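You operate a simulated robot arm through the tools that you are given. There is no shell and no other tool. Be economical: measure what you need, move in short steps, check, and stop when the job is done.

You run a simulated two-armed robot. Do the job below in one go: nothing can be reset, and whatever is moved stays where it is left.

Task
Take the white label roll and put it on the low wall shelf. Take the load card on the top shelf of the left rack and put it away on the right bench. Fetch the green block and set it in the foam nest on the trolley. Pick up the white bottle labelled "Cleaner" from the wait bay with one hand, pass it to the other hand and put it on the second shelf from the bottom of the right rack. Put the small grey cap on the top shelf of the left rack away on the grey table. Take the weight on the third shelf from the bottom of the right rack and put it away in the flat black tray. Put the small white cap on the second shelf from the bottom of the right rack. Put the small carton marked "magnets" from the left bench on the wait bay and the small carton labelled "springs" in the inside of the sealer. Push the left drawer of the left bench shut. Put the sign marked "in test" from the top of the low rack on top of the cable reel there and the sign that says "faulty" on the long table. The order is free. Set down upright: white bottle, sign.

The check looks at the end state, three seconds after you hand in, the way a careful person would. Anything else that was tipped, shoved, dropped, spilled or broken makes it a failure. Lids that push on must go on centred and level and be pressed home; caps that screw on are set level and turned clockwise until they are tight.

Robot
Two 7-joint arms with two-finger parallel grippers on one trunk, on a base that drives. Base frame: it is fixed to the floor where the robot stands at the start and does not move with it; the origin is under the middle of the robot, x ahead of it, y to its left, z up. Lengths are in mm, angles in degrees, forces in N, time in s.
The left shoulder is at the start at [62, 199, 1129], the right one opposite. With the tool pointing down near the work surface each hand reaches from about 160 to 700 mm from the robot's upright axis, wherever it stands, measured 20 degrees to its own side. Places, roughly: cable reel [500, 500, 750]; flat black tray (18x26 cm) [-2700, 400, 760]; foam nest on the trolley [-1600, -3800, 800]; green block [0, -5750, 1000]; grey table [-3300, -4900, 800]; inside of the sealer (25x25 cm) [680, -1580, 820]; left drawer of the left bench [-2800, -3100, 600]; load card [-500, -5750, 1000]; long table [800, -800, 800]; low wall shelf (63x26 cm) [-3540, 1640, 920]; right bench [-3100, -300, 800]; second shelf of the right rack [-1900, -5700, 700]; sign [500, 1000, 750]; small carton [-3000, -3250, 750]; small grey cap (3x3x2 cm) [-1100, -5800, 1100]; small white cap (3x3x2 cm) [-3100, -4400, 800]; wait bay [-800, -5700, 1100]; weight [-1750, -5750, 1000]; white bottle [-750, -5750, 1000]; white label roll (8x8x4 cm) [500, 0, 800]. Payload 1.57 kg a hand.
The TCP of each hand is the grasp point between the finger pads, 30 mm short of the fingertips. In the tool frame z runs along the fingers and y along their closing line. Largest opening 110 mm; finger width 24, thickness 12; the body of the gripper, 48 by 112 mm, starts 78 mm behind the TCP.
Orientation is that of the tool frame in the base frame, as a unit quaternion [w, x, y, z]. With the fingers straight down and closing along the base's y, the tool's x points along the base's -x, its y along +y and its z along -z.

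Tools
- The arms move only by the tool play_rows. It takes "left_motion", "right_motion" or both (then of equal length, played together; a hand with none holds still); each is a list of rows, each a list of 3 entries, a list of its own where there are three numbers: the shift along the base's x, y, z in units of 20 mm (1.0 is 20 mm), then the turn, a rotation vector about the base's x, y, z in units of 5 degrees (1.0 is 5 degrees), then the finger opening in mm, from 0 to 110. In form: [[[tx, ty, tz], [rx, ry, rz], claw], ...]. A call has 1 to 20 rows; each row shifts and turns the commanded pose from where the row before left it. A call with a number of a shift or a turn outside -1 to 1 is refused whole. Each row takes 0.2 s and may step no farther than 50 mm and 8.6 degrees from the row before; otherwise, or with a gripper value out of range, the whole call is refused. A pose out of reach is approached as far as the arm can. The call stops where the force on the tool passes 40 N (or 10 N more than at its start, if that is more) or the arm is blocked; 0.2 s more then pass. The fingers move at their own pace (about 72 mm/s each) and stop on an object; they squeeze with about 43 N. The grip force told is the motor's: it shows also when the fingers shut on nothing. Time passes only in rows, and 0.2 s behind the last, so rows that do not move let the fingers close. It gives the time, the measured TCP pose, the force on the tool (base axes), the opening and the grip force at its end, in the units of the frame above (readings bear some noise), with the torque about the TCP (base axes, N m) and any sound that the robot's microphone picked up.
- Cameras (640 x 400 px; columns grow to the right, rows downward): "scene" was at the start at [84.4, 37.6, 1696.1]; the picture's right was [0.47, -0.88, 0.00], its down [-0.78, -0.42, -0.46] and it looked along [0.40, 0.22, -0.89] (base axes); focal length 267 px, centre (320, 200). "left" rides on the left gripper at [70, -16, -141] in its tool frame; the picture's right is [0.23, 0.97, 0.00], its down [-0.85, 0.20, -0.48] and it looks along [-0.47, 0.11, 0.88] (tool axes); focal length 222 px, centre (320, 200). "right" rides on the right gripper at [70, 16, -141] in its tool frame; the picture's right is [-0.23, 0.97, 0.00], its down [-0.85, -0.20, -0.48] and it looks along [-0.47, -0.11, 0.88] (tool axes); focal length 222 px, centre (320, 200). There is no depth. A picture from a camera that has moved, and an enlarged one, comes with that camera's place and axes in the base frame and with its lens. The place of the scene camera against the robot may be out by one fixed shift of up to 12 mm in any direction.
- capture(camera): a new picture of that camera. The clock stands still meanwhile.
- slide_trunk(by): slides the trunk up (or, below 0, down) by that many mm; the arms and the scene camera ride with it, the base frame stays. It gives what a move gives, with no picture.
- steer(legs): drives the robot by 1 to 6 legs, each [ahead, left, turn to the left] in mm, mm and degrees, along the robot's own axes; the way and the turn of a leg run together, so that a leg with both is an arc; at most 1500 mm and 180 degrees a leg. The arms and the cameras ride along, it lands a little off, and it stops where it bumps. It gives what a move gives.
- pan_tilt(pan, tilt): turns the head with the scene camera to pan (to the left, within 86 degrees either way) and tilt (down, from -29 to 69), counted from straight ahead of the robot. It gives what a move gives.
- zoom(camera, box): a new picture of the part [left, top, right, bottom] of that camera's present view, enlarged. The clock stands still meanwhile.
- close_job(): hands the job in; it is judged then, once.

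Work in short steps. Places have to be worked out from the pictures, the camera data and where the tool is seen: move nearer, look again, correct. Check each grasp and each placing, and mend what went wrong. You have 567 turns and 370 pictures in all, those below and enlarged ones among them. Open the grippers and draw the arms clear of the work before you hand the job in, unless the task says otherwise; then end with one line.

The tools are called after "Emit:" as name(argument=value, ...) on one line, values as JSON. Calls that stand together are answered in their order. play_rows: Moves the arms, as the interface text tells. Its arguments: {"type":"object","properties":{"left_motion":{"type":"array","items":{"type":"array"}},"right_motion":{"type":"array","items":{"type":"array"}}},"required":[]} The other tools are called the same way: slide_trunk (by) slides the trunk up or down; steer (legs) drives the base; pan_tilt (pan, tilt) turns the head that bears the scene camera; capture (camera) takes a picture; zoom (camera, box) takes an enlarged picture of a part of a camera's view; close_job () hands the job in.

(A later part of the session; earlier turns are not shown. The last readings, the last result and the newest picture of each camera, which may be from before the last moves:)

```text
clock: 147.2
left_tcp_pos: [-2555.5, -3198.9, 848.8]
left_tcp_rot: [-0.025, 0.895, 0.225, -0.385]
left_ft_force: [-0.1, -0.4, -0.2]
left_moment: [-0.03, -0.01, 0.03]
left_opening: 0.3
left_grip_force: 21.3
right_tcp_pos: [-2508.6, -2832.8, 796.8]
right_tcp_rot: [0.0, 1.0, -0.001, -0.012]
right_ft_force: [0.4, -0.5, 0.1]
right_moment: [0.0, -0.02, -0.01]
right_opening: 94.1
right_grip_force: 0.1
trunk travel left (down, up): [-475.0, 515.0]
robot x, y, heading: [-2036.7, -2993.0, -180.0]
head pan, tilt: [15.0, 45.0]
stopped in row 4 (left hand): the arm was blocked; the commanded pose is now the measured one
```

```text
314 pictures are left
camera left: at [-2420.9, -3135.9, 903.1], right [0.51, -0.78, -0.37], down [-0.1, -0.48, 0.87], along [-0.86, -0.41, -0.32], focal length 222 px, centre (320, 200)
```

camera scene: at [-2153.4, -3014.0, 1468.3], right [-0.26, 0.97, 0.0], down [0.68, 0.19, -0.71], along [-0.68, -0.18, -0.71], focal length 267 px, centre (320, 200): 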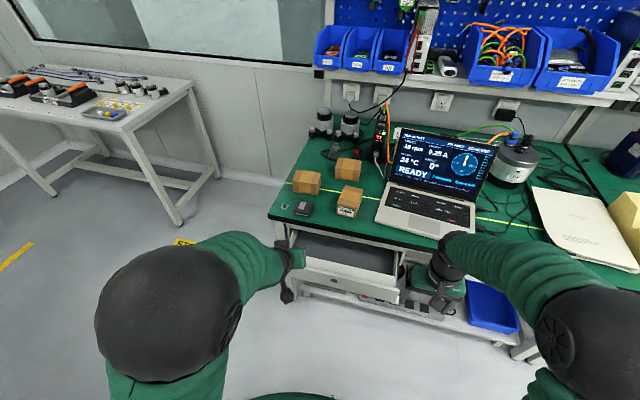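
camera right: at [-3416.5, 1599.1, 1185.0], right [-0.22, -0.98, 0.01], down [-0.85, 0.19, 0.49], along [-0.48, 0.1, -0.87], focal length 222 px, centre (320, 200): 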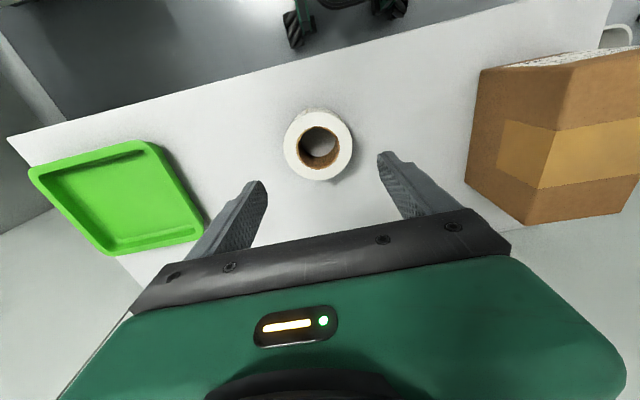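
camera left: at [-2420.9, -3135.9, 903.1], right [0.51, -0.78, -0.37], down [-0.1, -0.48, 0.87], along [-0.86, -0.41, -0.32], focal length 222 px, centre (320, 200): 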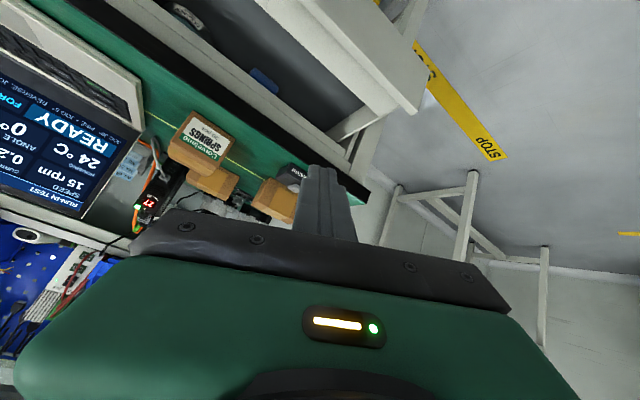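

The arm folds badly near shoulder height. I rotate the hand back to straight down and restore trunk height, then will tilt only when low and extended.

Emit:
play_rows(left_motion=[[[0.2, 0, 0.2], [-0.06, -0.92, -0.53], 0], [[0.2, 0, 0.2], [-0.06, -0.92, -0.53], 0], [[0.2, 0, 0.2], [-0.06, -0.92, -0.53], 0], [[0.2, 0, 0.2], [-0.06, -0.92, -0.53], 0], [[0.2, 0, 0.2], [-0.06, -0.92, -0.53], 0], [[0.2, 0, 0], [-0.06, -0.92, -0.53], 0], [[0.2, 0, 0], [-0.06, -0.92, -0.53], 0], [[0.2, 0, 0], [-0.06, -0.92, -0.53], 0], [[0.2, 0, 0], [-0.06, -0.92, -0.53], 0], [[0.2, 0, 0], [-0.06, -0.92, -0.53], 0]])

Emit:
slide_trunk(by=250)

```text
clock: 149.4
left_tcp_pos: [-2516.0, -3190.4, 865.3]
left_tcp_rot: [-0.005, 1.0, -0.006, 0.005]
left_ft_force: [0.3, -0.5, 0.4]
left_moment: [0.0, -0.01, -0.02]
left_opening: 0.0
left_grip_force: 21.2
right_tcp_pos: [-2510.2, -2834.1, 796.7]
right_tcp_rot: [0.001, 1.0, 0.0, -0.011]
right_ft_force: [0.5, 0.4, 0.7]
right_moment: [0.0, 0.0, 0.02]
right_opening: 94.0
right_grip_force: 0.0
trunk travel left (down, up): [-475.0, 515.0]
robot x, y, heading: [-2037.7, -2995.1, -179.9]
head pan, tilt: [15.0, 45.0]
```

```text
clock: 151.9
left_tcp_pos: [-2515.6, -3190.4, 1115.4]
left_tcp_rot: [-0.005, 1.0, -0.007, 0.003]
left_ft_force: [0.4, -0.3, -0.3]
left_moment: [0.02, -0.02, 0.02]
left_opening: 0.0
left_grip_force: 21.4
right_tcp_pos: [-2509.2, -2834.1, 1046.2]
right_tcp_rot: [0.001, 1.0, 0.0, -0.012]
right_ft_force: [0.0, -0.3, 0.9]
right_moment: [-0.01, -0.01, 0.01]
right_opening: 94.1
right_grip_force: 0.1
trunk travel left (down, up): [-725.0, 265.0]
robot x, y, heading: [-2037.8, -2993.6, -179.9]
head pan, tilt: [15.0, 45.0]
```

Recovered. Now lower the left hand vertically in front of the drawer to z≈720.

Emit:
play_rows(left_motion=[[[0, 0.25, -1], [0, 0, 0], 0], [[0, 0.25, -1], [0, 0, 0], 0], [[0, 0.25, -1], [0, 0, 0], 0], [[0, 0.25, -1], [0, 0, 0], 0], [[0, 0.25, -1], [0, 0, 0], 0], [[0, 0.25, -1], [0, 0, 0], 0], [[0, 0.25, -1], [0, 0, 0], 0], [[0, 0.25, -1], [0, 0, 0], 0], [[0, 0.25, -1], [0, 0, 0], 0], [[0, 0.25, -1], [0, 0, 0], 0], [[0, 0.25, -1], [0, 0, 0], 0], [[0, 0.25, -1], [0, 0, 0], 0], [[0, 0.25, -1], [0, 0, 0], 0], [[0, 0.25, -1], [0, 0, 0], 0], [[0, 0.25, -1], [0, 0, 0], 0], [[0, 0.25, -1], [0, 0, 0], 0], [[0, 0.25, -1], [0, 0, 0], 0], [[0, 0.25, -1], [0, 0, 0], 0], [[0, 0.25, -1], [0, 0, 0], 0], [[0, 0.25, -1], [0, 0, 0], 0]])

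Emit:
capture(camera="left")

```text
clock: 156.2
left_tcp_pos: [-2515.6, -3089.4, 716.0]
left_tcp_rot: [-0.004, 1.0, -0.006, 0.003]
left_ft_force: [0.0, 0.8, 0.1]
left_moment: [-0.01, -0.03, 0.01]
left_opening: 0.0
left_grip_force: 21.5
right_tcp_pos: [-2509.7, -2833.7, 1045.4]
right_tcp_rot: [0.002, 1.0, -0.001, -0.012]
right_ft_force: [-0.3, 0.1, -0.3]
right_moment: [0.01, -0.01, 0.0]
right_opening: 94.4
right_grip_force: 0.0
trunk travel left (down, up): [-725.0, 265.0]
robot x, y, heading: [-2038.2, -2999.9, -179.5]
head pan, tilt: [15.0, 45.0]
```

```text
313 pictures are left
camera left: at [-2447.8, -3074.9, 857.9], right [0.22, -0.98, -0.01], down [-0.86, -0.19, 0.47], along [-0.46, -0.1, -0.88], focal length 222 px, centre (320, 200)
```

left: 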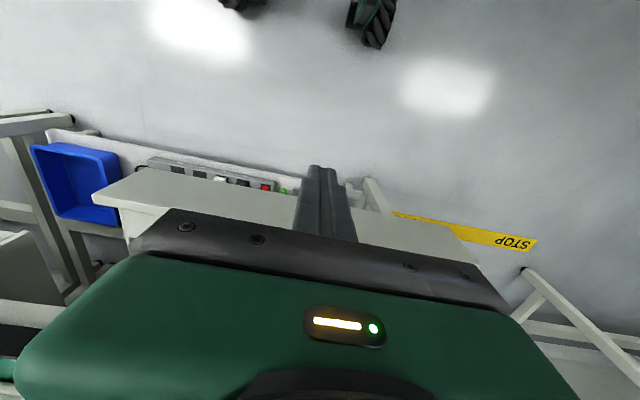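

Now tilt forward while lowering to z≈630.

Emit:
play_rows(left_motion=[[[0, 0, -0.45], [0, 1, 0], 0], [[0, 0, -0.45], [0, 1, 0], 0], [[0, 0, -0.45], [0, 1, 0], 0], [[0, 0, -0.45], [0, 1, 0], 0], [[0, 0, -0.45], [0, 1, 0], 0], [[0, 0, -0.45], [0, 1, 0], 0], [[0, 0, -0.45], [0, 1, 0], 0], [[0, 0, -0.45], [0, 1, 0], 0], [[0, 0, -0.45], [0, 1, 0], 0], [[0, 0, -0.2], [0, 0, 0], 0]])

Emit:
capture(camera="left")

Emit:
capture(camera="scene")

```text
clock: 158.3
left_tcp_pos: [-2514.7, -3089.8, 630.6]
left_tcp_rot: [-0.002, 0.925, -0.007, -0.379]
left_ft_force: [0.4, -0.6, 0.8]
left_moment: [0.01, -0.01, 0.01]
left_opening: 0.0
left_grip_force: 21.3
right_tcp_pos: [-2509.5, -2834.6, 1046.0]
right_tcp_rot: [0.001, 1.0, -0.001, -0.011]
right_ft_force: [0.1, 0.4, -0.8]
right_moment: [-0.05, 0.04, 0.01]
right_opening: 94.1
right_grip_force: 0.1
trunk travel left (down, up): [-725.0, 265.0]
robot x, y, heading: [-2036.1, -2993.1, -179.7]
head pan, tilt: [15.0, 45.0]
```

```text
312 pictures are left
camera left: at [-2366.8, -3075.1, 682.5], right [0.15, -0.98, -0.16], down [-0.28, -0.19, 0.94], along [-0.95, -0.1, -0.3], focal length 222 px, centre (320, 200)
```

left: 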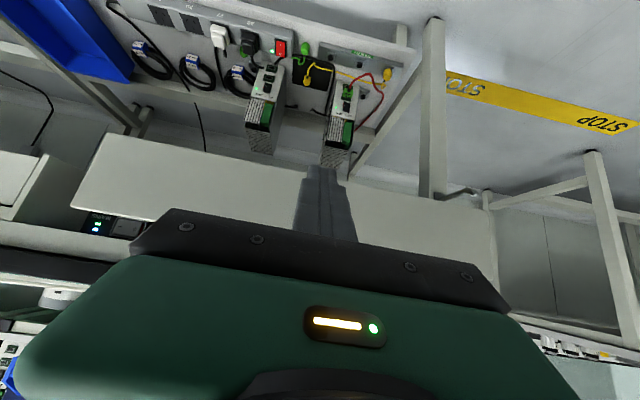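

```text
311 pictures are left
camera scene: at [-2155.0, -3010.3, 1718.5], right [-0.26, 0.97, 0.0], down [0.68, 0.18, -0.71], along [-0.68, -0.18, -0.71], focal length 267 px, centre (320, 200)
```

scene: 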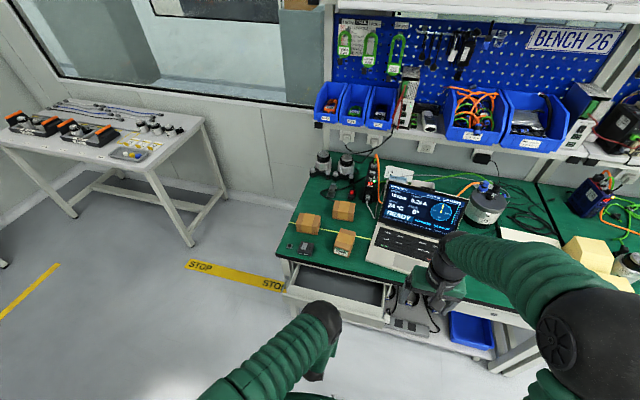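

The hand is posed facing the middle of the drawer panel (y −3313…−2863, bottom z≈573). I push in −x.

Emit:
play_rows(left_motion=[[[-0.8, 0, 0], [0, 0, 0], 0], [[-0.8, 0, 0], [0, 0, 0], 0], [[-0.8, 0, 0], [0, 0, 0], 0], [[-0.6, 0, 0], [0, 0, 0], 0], [[-0.6, 0, 0], [0, 0, 0], 0], [[-0.6, 0, 0], [0, 0, 0], 0], [[-0.6, 0, 0], [0, 0, 0], 0], [[-0.6, 0, 0], [0, 0, 0], 0]])

Emit:
capture(camera="scene")

```text
clock: 160.2
left_tcp_pos: [-2623.2, -3089.1, 630.0]
left_tcp_rot: [-0.002, 0.925, -0.007, -0.379]
left_ft_force: [0.9, 0.2, -0.7]
left_moment: [-0.02, -0.01, 0.01]
left_opening: 0.0
left_grip_force: 21.4
right_tcp_pos: [-2509.9, -2832.6, 1045.1]
right_tcp_rot: [0.002, 1.0, -0.001, -0.011]
right_ft_force: [-1.0, 0.1, 0.3]
right_moment: [0.02, 0.03, 0.01]
right_opening: 94.0
right_grip_force: 0.1
trunk travel left (down, up): [-725.0, 265.0]
robot x, y, heading: [-2038.7, -2997.4, -179.8]
head pan, tilt: [15.0, 45.0]
```

```text
310 pictures are left
camera scene: at [-2155.6, -3010.4, 1718.4], right [-0.26, 0.97, 0.0], down [0.68, 0.18, -0.71], along [-0.68, -0.18, -0.71], focal length 267 px, centre (320, 200)
```

scene: 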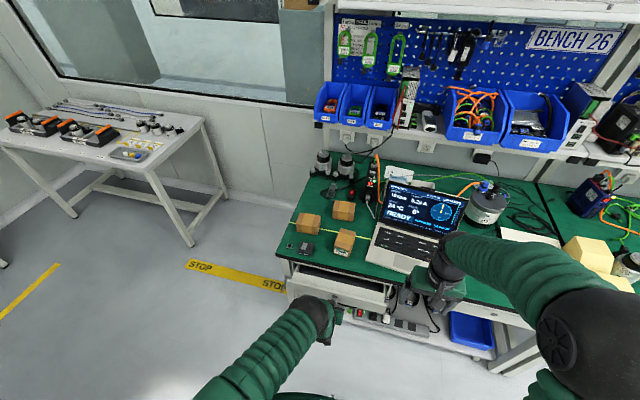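

The drawer is moving in. Continue pushing.

Emit:
play_rows(left_motion=[[[-0.5, 0, 0], [0, 0, 0], 0], [[-0.5, 0, 0], [0, 0, 0], 0], [[-0.5, 0, 0], [0, 0, 0], 0], [[-0.5, 0, 0], [0, 0, 0], 0], [[-0.5, 0, 0], [0, 0, 0], 0], [[-0.4, 0, 0], [0, 0, 0], 0]])

Emit:
capture(camera="scene")

```text
clock: 161.6
left_tcp_pos: [-2682.6, -3090.5, 630.1]
left_tcp_rot: [-0.002, 0.925, -0.007, -0.379]
left_ft_force: [0.0, 0.4, -0.1]
left_moment: [-0.03, 0.02, -0.01]
left_opening: 0.0
left_grip_force: 21.1
right_tcp_pos: [-2511.0, -2833.5, 1045.6]
right_tcp_rot: [0.001, 1.0, -0.001, -0.012]
right_ft_force: [0.3, -0.3, -0.4]
right_moment: [0.0, 0.03, 0.02]
right_opening: 94.0
right_grip_force: 0.1
trunk travel left (down, up): [-725.0, 265.0]
robot x, y, heading: [-2037.2, -2997.9, -180.1]
head pan, tilt: [15.0, 45.0]
```

```text
309 pictures are left
camera scene: at [-2155.3, -3010.5, 1718.5], right [-0.26, 0.97, 0.0], down [0.68, 0.18, -0.71], along [-0.68, -0.18, -0.71], focal length 267 px, centre (320, 200)
```

scene: 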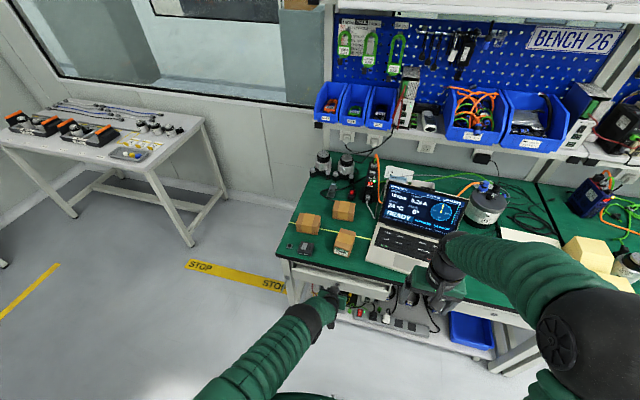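

Nearly there; continue in smaller steps until resistance.

Emit:
play_rows(left_motion=[[[-0.4, 0, 0], [0, 0, 0], 0], [[-0.4, 0, 0], [0, 0, 0], 0], [[-0.4, 0, 0], [0, 0, 0], 0], [[-0.3, 0, 0], [0, 0, 0], 0], [[-0.3, 0, 0], [0, 0, 0], 0], [[-0.3, 0, 0], [0, 0, 0], 0], [[-0.3, 0, 0], [0, 0, 0], 0]])

Emit:
zoom(camera="scene", box=[260, 220, 480, 360])

```text
clock: 162.3
left_tcp_pos: [-2715.3, -3079.2, 650.7]
left_tcp_rot: [-0.011, 0.922, 0.0, -0.387]
left_ft_force: [8.3, -2.3, 3.1]
left_moment: [0.0, -0.05, 0.03]
left_opening: 0.2
left_grip_force: 20.7
right_tcp_pos: [-2506.4, -2834.8, 1048.0]
right_tcp_rot: [0.001, 1.0, 0.0, -0.012]
right_ft_force: [-0.2, -1.0, -0.3]
right_moment: [0.02, 0.03, 0.03]
right_opening: 94.3
right_grip_force: 0.1
trunk travel left (down, up): [-725.0, 265.0]
robot x, y, heading: [-2038.0, -2998.3, -180.1]
head pan, tilt: [15.0, 45.0]
stopped in row 3 (left hand): the force on the tool passed its limit at 61 N (the readings are from after the stop); the commanded pose is now the measured one
```

```text
2.86 times, centred on (370, 290) of scene
camera zoom: at [-2152.0, -3012.5, 1718.8], right [-0.26, 0.97, 0.0], down [0.68, 0.19, -0.71], along [-0.68, -0.18, -0.71], focal length 762 px, centre (177, -57)
```

zoom: 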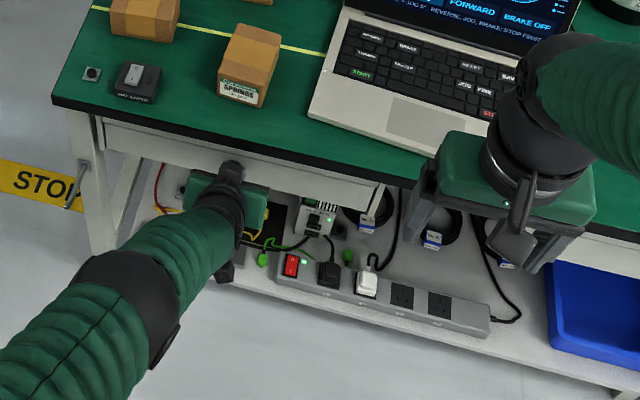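

It hit a firm stop—drawer seems home. I draw the hand back and check.

Emit:
play_rows(left_motion=[[[0.8, 0, 0], [0, 0, 0], 0], [[0.8, 0, 0], [0, 0, 0], 0], [[0.8, 0, 0], [0, 0, 0], 0], [[0.8, 0, 0], [0, 0, 0], 0], [[0.8, 0, 0], [0, 0, 0], 0], [[0.8, 0, 0], [0, 0, 0], 0], [[0.8, 0, 0], [0, 0, 0], 0], [[0.8, 0, 0], [0, 0, 0], 0], [[0.8, 0, 0], [0, 0, 0], 0], [[0.6, 0, 0], [0, 0, 0], 0]])

Emit:
play_rows(left_motion=[[[0, 0, 0.4], [0, -1, 0], 0], [[0, 0, 0.4], [0, -1, 0], 0], [[0, 0, 0.4], [0, -1, 0], 0], [[0, 0, 0.4], [0, -1, 0], 0], [[0, 0, 0.4], [0, -1, 0], 0], [[0, 0, 0.4], [0, -1, 0], 0], [[0, 0, 0.4], [0, -1, 0], 0], [[0, 0, 0.4], [0, -1, 0], 0], [[0, 0, 0.4], [0, -1, 0], 0], [[0, -0.3, 1], [0, 0, 0], 60], [[0, -0.3, 1], [0, 0, 0], 60], [[0, -0.3, 1], [0, 0, 0], 60], [[0, -0.3, 1], [0, 0, 0], 100], [[0, -0.3, 1], [0, 0, 0], 100], [[0, -0.3, 1], [0, 0, 0], 100], [[0, -0.3, 1], [0, 0, 0], 100], [[0, -0.3, 1], [0, 0, 0], 100], [[0, -0.3, 1], [0, 0, 0], 100], [[0, -0.3, 1], [0, 0, 0], 100], [[0, -0.3, 1], [0, 0, 0], 100]])

Emit:
zoom(camera="scene", box=[260, 180, 480, 360])

```text
clock: 164.5
left_tcp_pos: [-2559.3, -3078.6, 648.4]
left_tcp_rot: [-0.011, 0.922, -0.002, -0.387]
left_ft_force: [0.3, 1.1, -0.4]
left_moment: [-0.03, 0.01, -0.01]
left_opening: 0.2
left_grip_force: 21.0
right_tcp_pos: [-2507.7, -2833.4, 1045.5]
right_tcp_rot: [0.001, 1.0, 0.001, -0.012]
right_ft_force: [-0.1, 0.1, -0.1]
right_moment: [-0.02, -0.01, 0.02]
right_opening: 94.4
right_grip_force: 0.0
trunk travel left (down, up): [-725.0, 265.0]
robot x, y, heading: [-2032.9, -2991.2, -179.8]
head pan, tilt: [15.0, 45.0]
```

```text
clock: 168.7
left_tcp_pos: [-2558.4, -3143.6, 941.0]
left_tcp_rot: [-0.011, 1.0, 0.001, -0.002]
left_ft_force: [-0.1, -1.5, -0.2]
left_moment: [0.0, -0.04, 0.0]
left_opening: 100.2
left_grip_force: 0.0
right_tcp_pos: [-2508.5, -2834.2, 1047.4]
right_tcp_rot: [0.001, 1.0, 0.0, -0.012]
right_ft_force: [0.6, -0.1, -0.4]
right_moment: [-0.03, -0.02, 0.0]
right_opening: 94.2
right_grip_force: 0.0
trunk travel left (down, up): [-725.0, 265.0]
robot x, y, heading: [-2034.4, -2995.5, -179.8]
head pan, tilt: [15.0, 45.0]
```

```text
2.22 times, centred on (370, 270) of scene
camera zoom: at [-2154.2, -3011.4, 1718.5], right [-0.26, 0.97, 0.0], down [0.68, 0.18, -0.71], along [-0.68, -0.18, -0.71], focal length 593 px, centre (209, 44)
```

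zoom: 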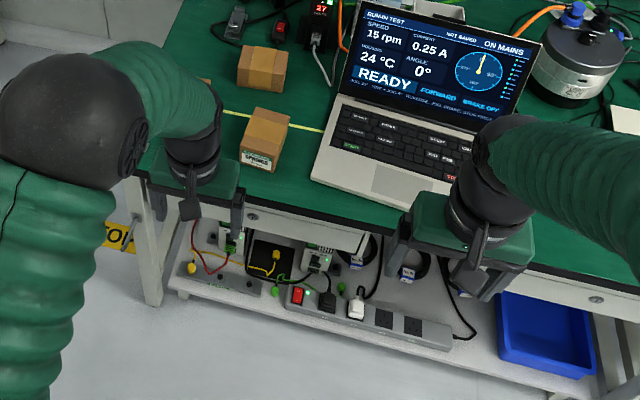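

Drawer is shut. I raise the left hand, drive 180 mm nearer and look at the cartons from above.

Emit:
play_rows(left_motion=[[[0, 0, 1], [0, 0, 0], 100], [[0, 0, 1], [0, 0, 0], 100], [[0, 0, 1], [0, 0, 0], 100], [[0, 0, 1], [0, 0, 0], 100], [[0, 0, 1], [0, 0, 0], 100], [[0, 0, 1], [0, 0, 0], 100]])

Emit:
steer(legs=[[180, 0, 0]])

Emit:
capture(camera="left")

```text
clock: 170.1
left_tcp_pos: [-2559.7, -3145.5, 1061.7]
left_tcp_rot: [-0.01, 1.0, 0.002, -0.002]
left_ft_force: [0.2, -0.1, -0.2]
left_moment: [0.0, 0.03, -0.01]
left_opening: 99.9
left_grip_force: 0.1
right_tcp_pos: [-2509.5, -2834.1, 1047.2]
right_tcp_rot: [0.001, 1.0, 0.0, -0.012]
right_ft_force: [0.5, -0.3, 0.8]
right_moment: [0.0, 0.03, -0.01]
right_opening: 94.0
right_grip_force: 0.0
trunk travel left (down, up): [-725.0, 265.0]
robot x, y, heading: [-2035.7, -2992.9, -180.0]
head pan, tilt: [15.0, 45.0]
```

```text
clock: 171.6
left_tcp_pos: [-2737.8, -3146.4, 1063.3]
left_tcp_rot: [-0.01, 1.0, 0.003, -0.005]
left_ft_force: [1.4, 0.1, -0.3]
left_moment: [0.02, -0.02, 0.03]
left_opening: 100.0
left_grip_force: 0.0
right_tcp_pos: [-2685.5, -2835.3, 1046.3]
right_tcp_rot: [0.001, 1.0, 0.001, -0.014]
right_ft_force: [-0.6, 0.0, 0.4]
right_moment: [0.02, -0.01, 0.0]
right_opening: 94.2
right_grip_force: 0.0
trunk travel left (down, up): [-725.0, 265.0]
robot x, y, heading: [-2217.3, -2993.6, -179.7]
head pan, tilt: [15.0, 45.0]
```

```text
306 pictures are left
camera left: at [-2667.5, -3131.9, 1203.9], right [0.23, -0.97, -0.02], down [-0.85, -0.21, 0.48], along [-0.47, -0.09, -0.88], focal length 222 px, centre (320, 200)
```

left: 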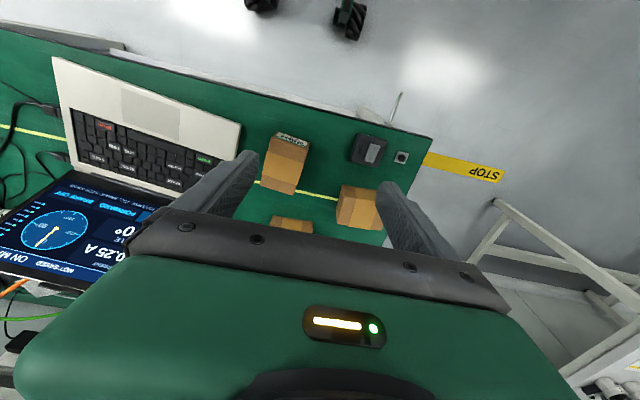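

Labels of the other two cartons aren't visible from here. I zoom in to check first.

Emit:
zoom(camera="left", box=[240, 120, 440, 245])

Emit:
zoom(camera="right", box=[400, 100, 640, 250])

```text
3.20 times, centred on (340, 182) of left
camera zoom: at [-2667.5, -3131.9, 1203.9], right [0.23, -0.97, -0.02], down [-0.85, -0.21, 0.48], along [-0.47, -0.09, -0.88], focal length 711 px, centre (256, 256)
```

zoom: 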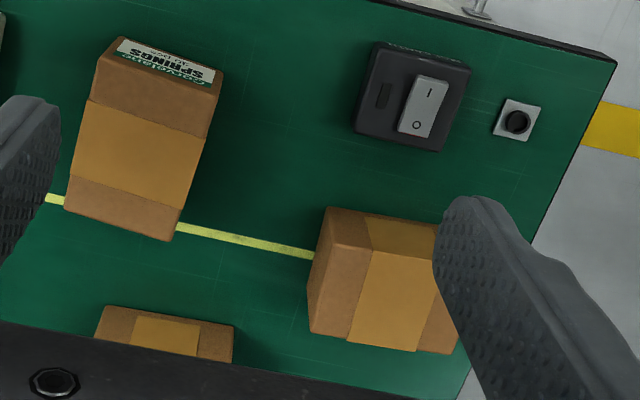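

```text
2.67 times, centred on (520, 175) of right
camera zoom: at [-2612.5, -2851.7, 1188.4], right [-0.23, -0.97, 0.01], down [-0.84, 0.2, 0.5], along [-0.49, 0.11, -0.87], focal length 592 px, centre (-213, 267)
```

zoom: 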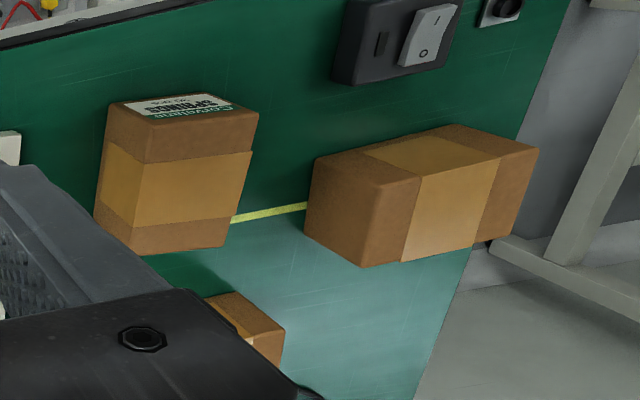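

Both other boxes seem to carry their label on the −y end. I strafe left 600 mm and view those ends with the scene camera.

Emit:
steer(legs=[[0, 600, 0]])

Emit:
pan_tilt(pan=-30, tilt=50)

Emit:
capture(camera="scene")

```text
clock: 175.0
left_tcp_pos: [-2737.1, -3742.4, 1061.6]
left_tcp_rot: [-0.009, 1.0, 0.003, -0.004]
left_ft_force: [-0.1, 0.1, 0.2]
left_moment: [0.01, -0.01, -0.03]
left_opening: 99.9
left_grip_force: 0.0
right_tcp_pos: [-2684.9, -3433.8, 1046.1]
right_tcp_rot: [0.003, 1.0, 0.001, -0.012]
right_ft_force: [0.1, -0.8, 0.4]
right_moment: [-0.07, 0.01, 0.02]
right_opening: 94.1
right_grip_force: 0.1
trunk travel left (down, up): [-725.0, 265.0]
robot x, y, heading: [-2213.2, -3594.9, -179.8]
head pan, tilt: [15.0, 45.0]
```

```text
clock: 176.1
left_tcp_pos: [-2734.8, -3746.4, 1061.7]
left_tcp_rot: [-0.01, 1.0, 0.003, -0.004]
left_ft_force: [-0.2, 0.6, 0.4]
left_moment: [0.0, 0.03, -0.01]
left_opening: 100.2
left_grip_force: 0.1
right_tcp_pos: [-2685.1, -3436.9, 1048.1]
right_tcp_rot: [0.002, 1.0, 0.001, -0.013]
right_ft_force: [0.7, -0.2, 0.8]
right_moment: [-0.05, 0.0, -0.01]
right_opening: 94.0
right_grip_force: 0.1
trunk travel left (down, up): [-725.0, 265.0]
robot x, y, heading: [-2217.2, -3599.8, -179.6]
head pan, tilt: [-30.0, 50.0]
```

```text
303 pictures are left
camera scene: at [-2321.2, -3552.3, 1711.6], right [0.5, 0.87, 0.0], down [0.67, -0.38, -0.64], along [-0.56, 0.32, -0.77], focal length 267 px, centre (320, 200)
```

scene: 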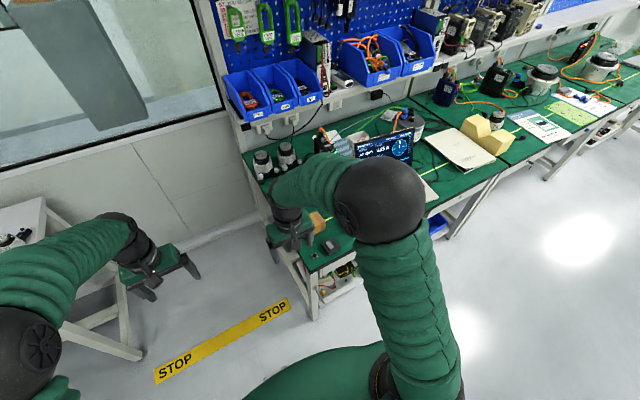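

The right arm occludes, but the right hand camera is well placed to see the −y ends.

Emit:
capture(camera="right")

Emit:
zoom(camera="scene", box=[250, 190, 350, 270])

```text
302 pictures are left
camera right: at [-2610.9, -3452.2, 1188.1], right [-0.23, -0.97, 0.01], down [-0.84, 0.2, 0.5], along [-0.49, 0.11, -0.87], focal length 222 px, centre (320, 200)
```

right: 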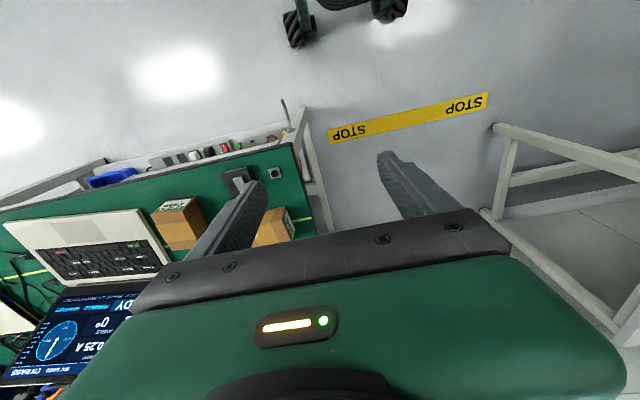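

```text
5.00 times, centred on (300, 230) of scene
camera zoom: at [-2321.2, -3552.3, 1711.6], right [0.5, 0.87, 0.0], down [0.67, -0.38, -0.64], along [-0.56, 0.32, -0.77], focal length 1334 px, centre (420, 50)
```

zoom: 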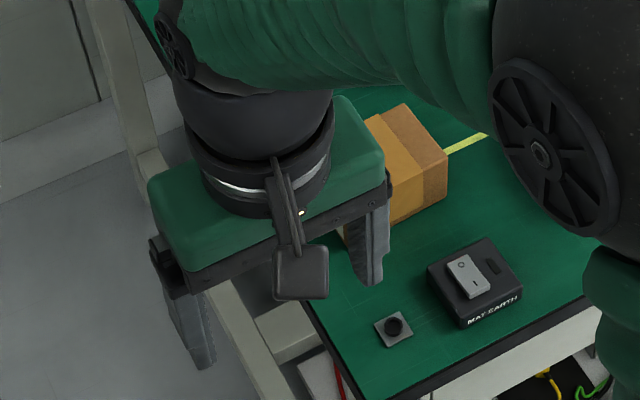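

I close the right fingers and move the hand 120 mm further −x so its camera sees both box ends.

Emit:
play_rows(right_motion=[[[-1, 0, 0], [0, 0, 0], 0], [[-1, 0, 0], [0, 0, 0], 0], [[-1, 0, 0], [0, 0, 0], 0], [[-1, 0, 0], [0, 0, 0], 0], [[-1, 0, 0], [0, 0, 0], 0], [[-1, 0, 0], [0, 0, 0], 0]])

Emit:
zoom(camera="right", box=[100, 130, 300, 280])

```text
clock: 177.5
left_tcp_pos: [-2735.0, -3746.1, 1063.0]
left_tcp_rot: [-0.011, 1.0, 0.004, -0.004]
left_ft_force: [0.5, -0.8, -0.3]
left_moment: [-0.03, 0.0, 0.01]
left_opening: 100.1
left_grip_force: 0.0
right_tcp_pos: [-2805.2, -3437.0, 1047.0]
right_tcp_rot: [0.001, 1.0, 0.0, -0.013]
right_ft_force: [-0.2, 0.0, -0.4]
right_moment: [-0.01, 0.03, -0.03]
right_opening: 0.2
right_grip_force: 21.3
trunk travel left (down, up): [-725.0, 265.0]
robot x, y, heading: [-2213.4, -3595.5, -179.6]
head pan, tilt: [-30.0, 50.0]
```

```text
2.67 times, centred on (200, 205) of right
camera zoom: at [-2731.8, -3452.2, 1187.7], right [-0.23, -0.97, 0.01], down [-0.84, 0.2, 0.5], along [-0.49, 0.11, -0.87], focal length 592 px, centre (640, 187)
```

zoom: 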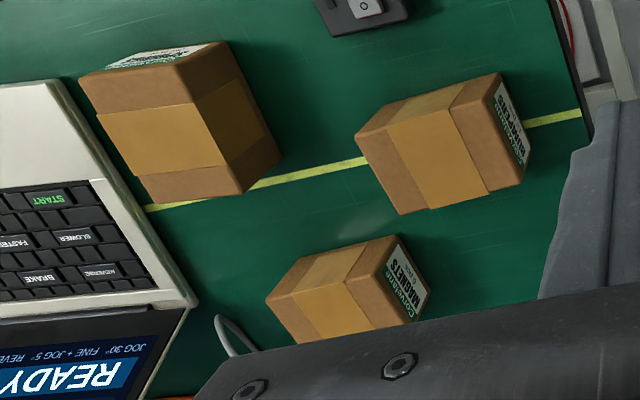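

Magnets is the far box (C); the left one is "snap…", not ours. I retract the right hand, return in front of the bench, closer, and view C with the left hand.

Emit:
play_rows(right_motion=[[[0.97, 0, 0], [0, 0, 0], 94], [[0.97, 0, 0], [0, 0, 0], 94], [[0.97, 0, 0], [0, 0, 0], 94], [[0.97, 0, 0], [0, 0, 0], 94], [[0.97, 0, 0], [0, 0, 0], 94], [[0.97, 0, 0], [0, 0, 0], 94], [[0.97, 0, 0], [0, 0, 0], 94], [[0.97, 0, 0], [0, 0, 0], 94], [[0.97, 0, 0], [0, 0, 0], 94], [[0.97, 0, 0], [0, 0, 0], 94], [[0.97, 0, 0], [0, 0, 0], 94], [[0.97, 0, 0], [0, 0, 0], 94], [[0.97, 0, 0], [0, 0, 0], 94], [[0.97, 0, 0], [0, 0, 0], 94]])

Emit:
steer(legs=[[0, -620, 0], [165, 0, 0]])

Emit:
capture(camera="left")

```text
clock: 180.5
left_tcp_pos: [-2735.1, -3746.2, 1061.7]
left_tcp_rot: [-0.01, 1.0, 0.004, -0.004]
left_ft_force: [0.2, 0.3, -0.5]
left_moment: [-0.01, -0.01, 0.04]
left_opening: 100.1
left_grip_force: 0.1
right_tcp_pos: [-2531.4, -3435.7, 1048.0]
right_tcp_rot: [0.0, 1.0, 0.001, -0.014]
right_ft_force: [-0.4, 0.2, 0.0]
right_moment: [0.03, -0.01, -0.03]
right_opening: 94.3
right_grip_force: 0.0
trunk travel left (down, up): [-725.0, 265.0]
robot x, y, heading: [-2215.6, -3595.6, -179.3]
head pan, tilt: [-30.0, 50.0]
```

```text
clock: 185.1
left_tcp_pos: [-2900.6, -3124.9, 1063.1]
left_tcp_rot: [-0.011, 1.0, 0.006, -0.005]
left_ft_force: [-0.2, -0.1, -0.2]
left_moment: [-0.02, -0.01, 0.02]
left_opening: 100.2
left_grip_force: 0.1
right_tcp_pos: [-2700.8, -2812.3, 1049.1]
right_tcp_rot: [0.001, 1.0, 0.004, -0.015]
right_ft_force: [-0.1, -0.6, 0.1]
right_moment: [-0.01, 0.02, -0.02]
right_opening: 94.2
right_grip_force: 0.0
trunk travel left (down, up): [-725.0, 265.0]
robot x, y, heading: [-2385.0, -2968.9, -179.5]
head pan, tilt: [-30.0, 50.0]
```

```text
299 pictures are left
camera left: at [-2831.0, -3109.2, 1204.6], right [0.24, -0.97, -0.02], down [-0.85, -0.22, 0.48], along [-0.47, -0.1, -0.88], focal length 222 px, centre (320, 200)
```

left: 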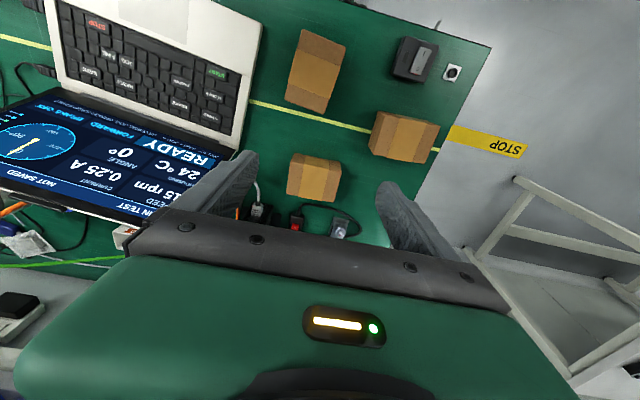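

Magnets box centre ≈(−2990, −3131), top ≈800–815. I lower the left hand over it for a close look.

Emit:
play_rows(left_motion=[[[-0.7, -0.03, -0.8], [0, 0, 0], 100], [[-0.7, -0.03, -0.8], [0, 0, 0], 100], [[-0.7, -0.03, -0.8], [0, 0, 0], 100], [[-0.7, -0.03, -0.8], [0, 0, 0], 100], [[-0.7, -0.03, -0.8], [0, 0, 0], 100], [[-0.5, -0.03, -0.8], [0, 0, 0], 100], [[0, 0, -0.8], [0, 0, 0], 100], [[0, 0, -0.8], [0, 0, 0], 100]])

Emit:
capture(camera="left")

```text
clock: 186.9
left_tcp_pos: [-2984.5, -3124.7, 934.0]
left_tcp_rot: [-0.01, 1.0, 0.007, -0.005]
left_ft_force: [0.1, -0.7, 0.2]
left_moment: [0.02, 0.02, -0.02]
left_opening: 100.0
left_grip_force: 0.1
right_tcp_pos: [-2702.3, -2811.7, 1048.6]
right_tcp_rot: [0.001, 1.0, 0.004, -0.013]
right_ft_force: [0.3, 0.2, -0.5]
right_moment: [0.03, -0.04, 0.02]
right_opening: 94.0
right_grip_force: 0.1
trunk travel left (down, up): [-725.0, 265.0]
robot x, y, heading: [-2381.7, -2970.1, -179.2]
head pan, tilt: [-30.0, 50.0]
```

```text
298 pictures are left
camera left: at [-2913.1, -3111.7, 1075.6], right [0.24, -0.97, -0.02], down [-0.85, -0.22, 0.48], along [-0.47, -0.1, -0.88], focal length 222 px, centre (320, 200)
```

left: 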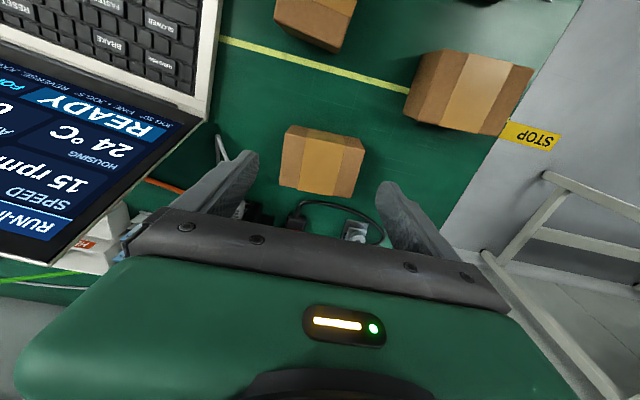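

Box edges are aligned with the axes; I'll grip it across its short side (x). I rotate the left tool by 90° about vertical in place.

Emit:
play_rows(left_motion=[[[0, 0, 0], [0, 0, -1], 104], [[0, 0, 0], [0, 0, -1], 104], [[0, 0, 0], [0, 0, -1], 104], [[0, 0, 0], [0, 0, -1], 104], [[0, 0, 0], [0, 0, -1], 104], [[0, 0, 0], [0, 0, -1], 104], [[0, 0, 0], [0, 0, -1], 104], [[0, 0, 0], [0, 0, -1], 104], [[0, 0, 0], [0, 0, -1], 104], [[0, 0, 0], [0, 0, -1], 104], [[0, 0, 0], [0, 0, -1], 104], [[0, 0, 0], [0, 0, -1], 104], [[0, 0, 0], [0, 0, -1], 104], [[0, 0, 0], [0, 0, -1], 104], [[0, 0, 0], [0, 0, -1], 104], [[0, 0, 0], [0, 0, -1], 104], [[0, 0, 0], [0, 0, -1], 104], [[0, 0, 0], [0, 0, -1], 104]])

Emit:
capture(camera="left")

```text
clock: 190.7
left_tcp_pos: [-2983.5, -3127.1, 934.0]
left_tcp_rot: [-0.012, 0.71, -0.704, 0.004]
left_ft_force: [0.5, 0.5, 0.1]
left_moment: [-0.03, -0.03, -0.01]
left_opening: 104.0
left_grip_force: 0.0
right_tcp_pos: [-2702.4, -2811.5, 1047.8]
right_tcp_rot: [0.001, 1.0, 0.004, -0.015]
right_ft_force: [0.2, 0.1, 0.5]
right_moment: [0.02, 0.01, 0.04]
right_opening: 94.3
right_grip_force: 0.0
trunk travel left (down, up): [-725.0, 265.0]
robot x, y, heading: [-2383.9, -2970.1, -179.4]
head pan, tilt: [-30.0, 50.0]
```

```text
297 pictures are left
camera left: at [-2970.2, -3197.2, 1075.6], right [-0.97, -0.24, -0.02], down [-0.22, 0.85, 0.48], along [-0.09, 0.47, -0.88], focal length 222 px, centre (320, 200)
```

left: 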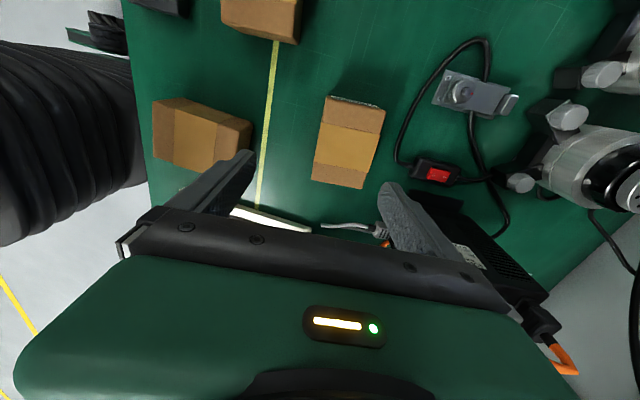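

Box is ~37 mm further −x than the TCP. I shift and descend to ~870, then recheck.

Emit:
play_rows(left_motion=[[[-0.93, 0, -0.5], [0, 0, 0], 106], [[-0.93, 0, -0.8], [0, 0, 0], 106], [[0, 0, -0.9], [0, 0, 0], 106], [[0, 0, -0.9], [0, 0, 0], 106]])

Emit:
capture(camera="left")

```text
clock: 191.7
left_tcp_pos: [-3021.1, -3126.8, 871.6]
left_tcp_rot: [-0.011, 0.711, -0.703, 0.004]
left_ft_force: [0.7, 0.6, -0.9]
left_moment: [-0.01, -0.03, 0.0]
left_opening: 105.9
left_grip_force: 0.0
right_tcp_pos: [-2701.9, -2811.8, 1049.1]
right_tcp_rot: [0.001, 1.0, 0.003, -0.015]
right_ft_force: [-0.9, -0.7, 0.3]
right_moment: [0.01, -0.03, 0.03]
right_opening: 94.1
right_grip_force: 0.0
trunk travel left (down, up): [-725.0, 265.0]
robot x, y, heading: [-2384.8, -2967.2, -179.4]
head pan, tilt: [-30.0, 50.0]
```

```text
296 pictures are left
camera left: at [-3008.5, -3197.0, 1013.1], right [-0.97, -0.24, -0.02], down [-0.22, 0.85, 0.48], along [-0.09, 0.47, -0.88], focal length 222 px, centre (320, 200)
```

left: 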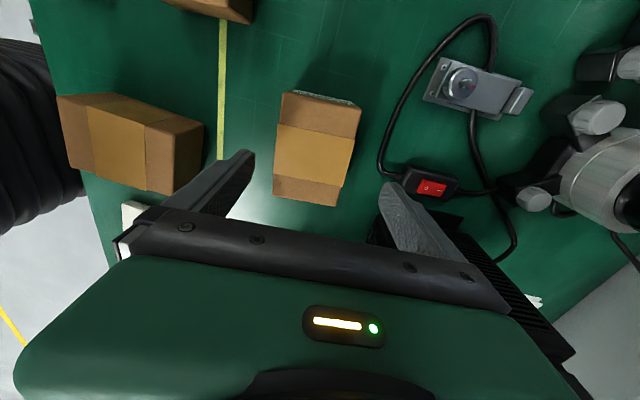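

Box is centred between the fingers and the far-finger path looks clear. I lower 60 mm and look again.

Emit:
play_rows(left_motion=[[[0.15, 0, -0.8], [0, 0, 0], 100], [[0, 0, -0.8], [0, 0, 0], 100], [[0, 0, -0.7], [0, 0, 0], 100], [[0, 0, -0.7], [0, 0, 0], 100]])

Emit:
capture(camera="left")

```text
clock: 192.7
left_tcp_pos: [-3017.3, -3126.1, 812.2]
left_tcp_rot: [-0.012, 0.711, -0.703, 0.004]
left_ft_force: [0.3, -0.4, 0.0]
left_moment: [0.04, -0.01, -0.02]
left_opening: 100.0
left_grip_force: 0.1
right_tcp_pos: [-2702.7, -2811.7, 1048.6]
right_tcp_rot: [0.001, 1.0, 0.004, -0.015]
right_ft_force: [-0.3, 0.2, 0.3]
right_moment: [-0.03, 0.02, 0.0]
right_opening: 94.1
right_grip_force: 0.0
trunk travel left (down, up): [-725.0, 265.0]
robot x, y, heading: [-2385.5, -2969.4, -179.3]
head pan, tilt: [-30.0, 50.0]
```

```text
295 pictures are left
camera left: at [-3004.7, -3197.0, 953.3], right [-0.97, -0.24, -0.02], down [-0.22, 0.85, 0.48], along [-0.09, 0.47, -0.88], focal length 222 px, centre (320, 200)
```

left: 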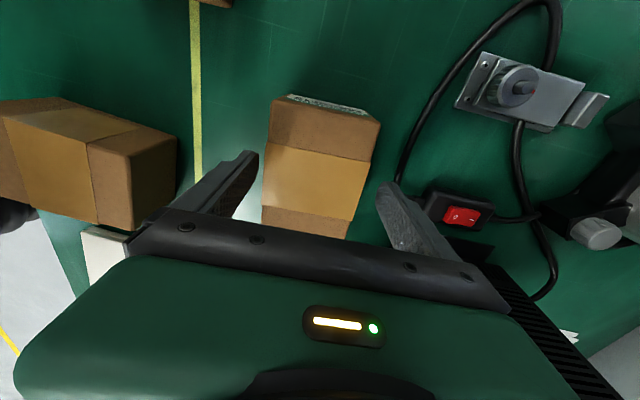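

Top is near TCP height. Lower 12 mm more, then close.

Emit:
play_rows(left_motion=[[[0, 0, -0.6], [0, 0, 0], 100], [[0, 0, 0], [0, 0, 0], 50], [[0, 0, 0], [0, 0, 0], 50], [[0, 0, 0], [0, 0, 0], 50], [[0, 0, 0], [0, 0, 0], 50]])

```text
clock: 193.9
left_tcp_pos: [-3018.3, -3127.0, 800.8]
left_tcp_rot: [-0.011, 0.711, -0.703, 0.005]
left_ft_force: [-1.5, -1.0, 0.7]
left_moment: [-0.01, 0.13, 0.08]
left_opening: 69.5
left_grip_force: 42.8
right_tcp_pos: [-2700.9, -2811.1, 1048.0]
right_tcp_rot: [0.001, 1.0, 0.003, -0.014]
right_ft_force: [0.1, 0.3, 0.1]
right_moment: [0.0, 0.03, -0.01]
right_opening: 94.0
right_grip_force: 0.1
trunk travel left (down, up): [-725.0, 265.0]
robot x, y, heading: [-2388.0, -2970.0, -179.4]
head pan, tilt: [-30.0, 50.0]
```

Gripped at 69.5 mm. I lift gently and view.

Emit:
play_rows(left_motion=[[[0, 0, 0.3], [0, 0, 0], 50], [[0, 0, 0.6], [0, 0, 0], 50], [[0, 0, 0.9], [0, 0, 0], 50], [[0, 0, 0.9], [0, 0, 0], 50], [[0, 0, 0.9], [0, 0, 0], 50], [[0, 0, 0.9], [0, 0, 0], 50], [[0, 0, 0.9], [0, 0, 0], 50], [[0, 0, 0.9], [0, 0, 0], 50], [[0, 0, 0.9], [0, 0, 0], 50], [[0, 0, 0.9], [0, 0, 0], 50], [[0, 0, 0.9], [0, 0, 0], 50], [[0, 0, 0.9], [0, 0, 0], 50], [[0, 0, 0.9], [0, 0, 0], 50]])

Emit:
capture(camera="left")

```text
clock: 196.7
left_tcp_pos: [-3017.9, -3127.0, 1017.9]
left_tcp_rot: [-0.012, 0.712, -0.702, 0.005]
left_ft_force: [0.7, -0.5, -0.7]
left_moment: [-0.01, -0.01, 0.01]
left_opening: 69.7
left_grip_force: 43.0
right_tcp_pos: [-2701.9, -2811.4, 1047.8]
right_tcp_rot: [0.001, 1.0, 0.004, -0.014]
right_ft_force: [0.2, 0.8, 0.3]
right_moment: [0.03, 0.04, -0.03]
right_opening: 94.3
right_grip_force: 0.1
trunk travel left (down, up): [-725.0, 265.0]
robot x, y, heading: [-2384.4, -2968.7, -179.5]
head pan, tilt: [-30.0, 50.0]
```

```text
294 pictures are left
camera left: at [-3004.2, -3196.9, 1158.3], right [-0.97, -0.24, -0.02], down [-0.22, 0.85, 0.48], along [-0.09, 0.47, -0.88], focal length 222 px, centre (320, 200)
```

left: 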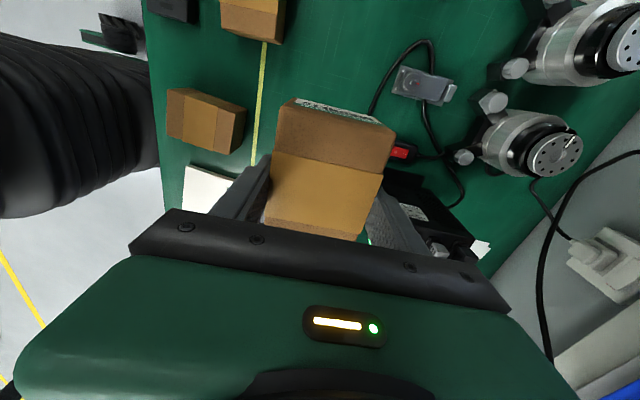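

Box lifted securely. I retract the left hand and strafe left so the right hand can take "springs" (≈(−2823, −3090)).

Emit:
play_rows(left_motion=[[[0.9, -0.3, 0.5], [0, 0, 0], 50], [[0.9, -0.3, 0.5], [0, 0, 0], 50], [[0.9, -0.3, 0.5], [0, 0, 0], 50], [[0.9, -0.3, 0.5], [0, 0, 0], 50], [[0.9, -0.3, 0], [0, 0, 0], 50], [[0.9, -0.3, 0], [0, 0, 0], 50], [[0.9, -0.3, 0], [0, 0, 0], 50], [[0.9, -0.3, 0], [0, 0, 0], 50], [[0.9, -0.3, 0], [0, 0, 0], 50], [[0.9, -0.3, 0], [0, 0, 0], 50]])

Emit:
steer(legs=[[0, 255, 0]])

Emit:
play_rows(right_motion=[[[-0.9, -0.2, -0.6], [0, 0, 0], 105], [[-0.9, -0.2, -0.6], [0, 0, 0], 105], [[-0.9, -0.2, -0.6], [0, 0, 0], 105], [[-0.9, -0.2, -0.6], [0, 0, 0], 105], [[-0.9, -0.2, -0.6], [0, 0, 0], 105], [[-0.9, -0.2, -0.6], [0, 0, 0], 105], [[-0.5, 0, -0.6], [0, 0, 0], 105]])

Emit:
capture(camera="right")

```text
clock: 198.9
left_tcp_pos: [-2835.7, -3186.9, 1058.3]
left_tcp_rot: [-0.011, 0.712, -0.703, 0.004]
left_ft_force: [-0.5, 0.8, -2.2]
left_moment: [0.04, -0.01, 0.0]
left_opening: 69.6
left_grip_force: 43.2
right_tcp_pos: [-2700.0, -2811.8, 1048.9]
right_tcp_rot: [0.001, 1.0, 0.003, -0.015]
right_ft_force: [0.5, 0.2, 0.3]
right_moment: [0.0, 0.05, 0.01]
right_opening: 94.2
right_grip_force: 0.0
trunk travel left (down, up): [-725.0, 265.0]
robot x, y, heading: [-2389.0, -2965.6, -179.5]
head pan, tilt: [-30.0, 50.0]
```

```text
clock: 200.7
left_tcp_pos: [-2836.0, -3429.3, 1059.6]
left_tcp_rot: [-0.008, 0.71, -0.704, 0.007]
left_ft_force: [0.1, 0.7, -1.6]
left_moment: [-0.02, 0.01, 0.01]
left_opening: 69.4
left_grip_force: 43.3
right_tcp_pos: [-2699.2, -3055.9, 1048.8]
right_tcp_rot: [0.005, 1.0, 0.001, -0.014]
right_ft_force: [-0.5, -0.4, 0.7]
right_moment: [-0.03, 0.03, -0.02]
right_opening: 94.3
right_grip_force: 0.1
trunk travel left (down, up): [-725.0, 265.0]
robot x, y, heading: [-2385.2, -3217.8, -179.7]
head pan, tilt: [-30.0, 50.0]
```

```text
clock: 202.3
left_tcp_pos: [-2834.2, -3436.4, 1058.0]
left_tcp_rot: [-0.01, 0.709, -0.705, 0.005]
left_ft_force: [0.5, 0.8, -1.4]
left_moment: [0.02, -0.01, 0.01]
left_opening: 69.4
left_grip_force: 43.2
right_tcp_pos: [-2816.6, -3085.9, 964.0]
right_tcp_rot: [0.002, 1.0, 0.002, -0.014]
right_ft_force: [-0.9, 0.7, -0.3]
right_moment: [-0.04, -0.05, 0.01]
right_opening: 105.2
right_grip_force: 0.0
trunk travel left (down, up): [-725.0, 265.0]
robot x, y, heading: [-2382.4, -3223.2, -179.5]
head pan, tilt: [-30.0, 50.0]
```

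```text
293 pictures are left
camera right: at [-2743.7, -3101.5, 1104.4], right [-0.22, -0.97, 0.01], down [-0.84, 0.2, 0.5], along [-0.49, 0.1, -0.86], focal length 222 px, centre (320, 200)
```

right: 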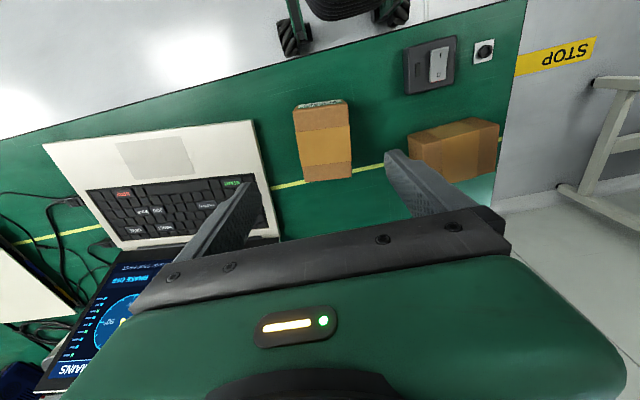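

Springs centre ≈(−2828, −3094); I align yaw slightly, lower to z≈801 and close.

Emit:
play_rows(right_motion=[[[-0.5, -0.35, -0.9], [0, 0, -0.8], 96], [[0, 0, -0.9], [0, 0, 0], 96], [[0, 0, -0.9], [0, 0, 0], 96], [[0, 0, -0.9], [0, 0, 0], 96], [[0, 0, -0.9], [0, 0, 0], 96], [[0, 0, -0.9], [0, 0, 0], 96]])

Emit:
capture(camera="right")

```text
clock: 203.7
left_tcp_pos: [-2834.4, -3438.1, 1058.0]
left_tcp_rot: [-0.012, 0.71, -0.704, 0.004]
left_ft_force: [0.4, -0.6, -1.3]
left_moment: [0.02, -0.01, 0.0]
left_opening: 69.4
left_grip_force: 42.9
right_tcp_pos: [-2827.1, -3094.5, 856.6]
right_tcp_rot: [0.0, 0.999, -0.033, -0.014]
right_ft_force: [-0.4, -0.2, 0.0]
right_moment: [-0.01, 0.04, -0.01]
right_opening: 95.9
right_grip_force: 0.1
trunk travel left (down, up): [-725.0, 265.0]
robot x, y, heading: [-2385.2, -3221.5, -179.6]
head pan, tilt: [-30.0, 50.0]
```

```text
292 pictures are left
camera right: at [-2754.5, -3116.1, 996.4], right [-0.29, -0.96, 0.01], down [-0.83, 0.26, 0.5], along [-0.48, 0.14, -0.86], focal length 222 px, centre (320, 200)
```

right: 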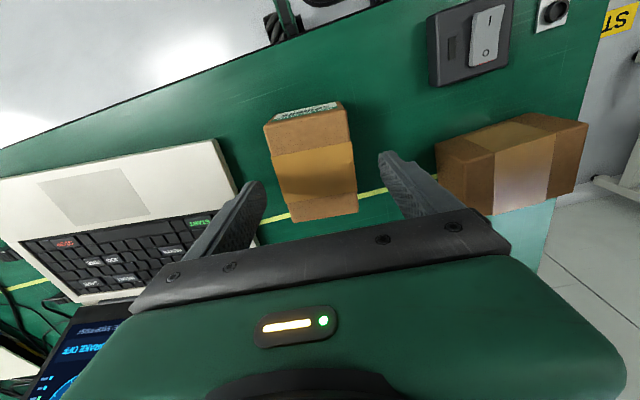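

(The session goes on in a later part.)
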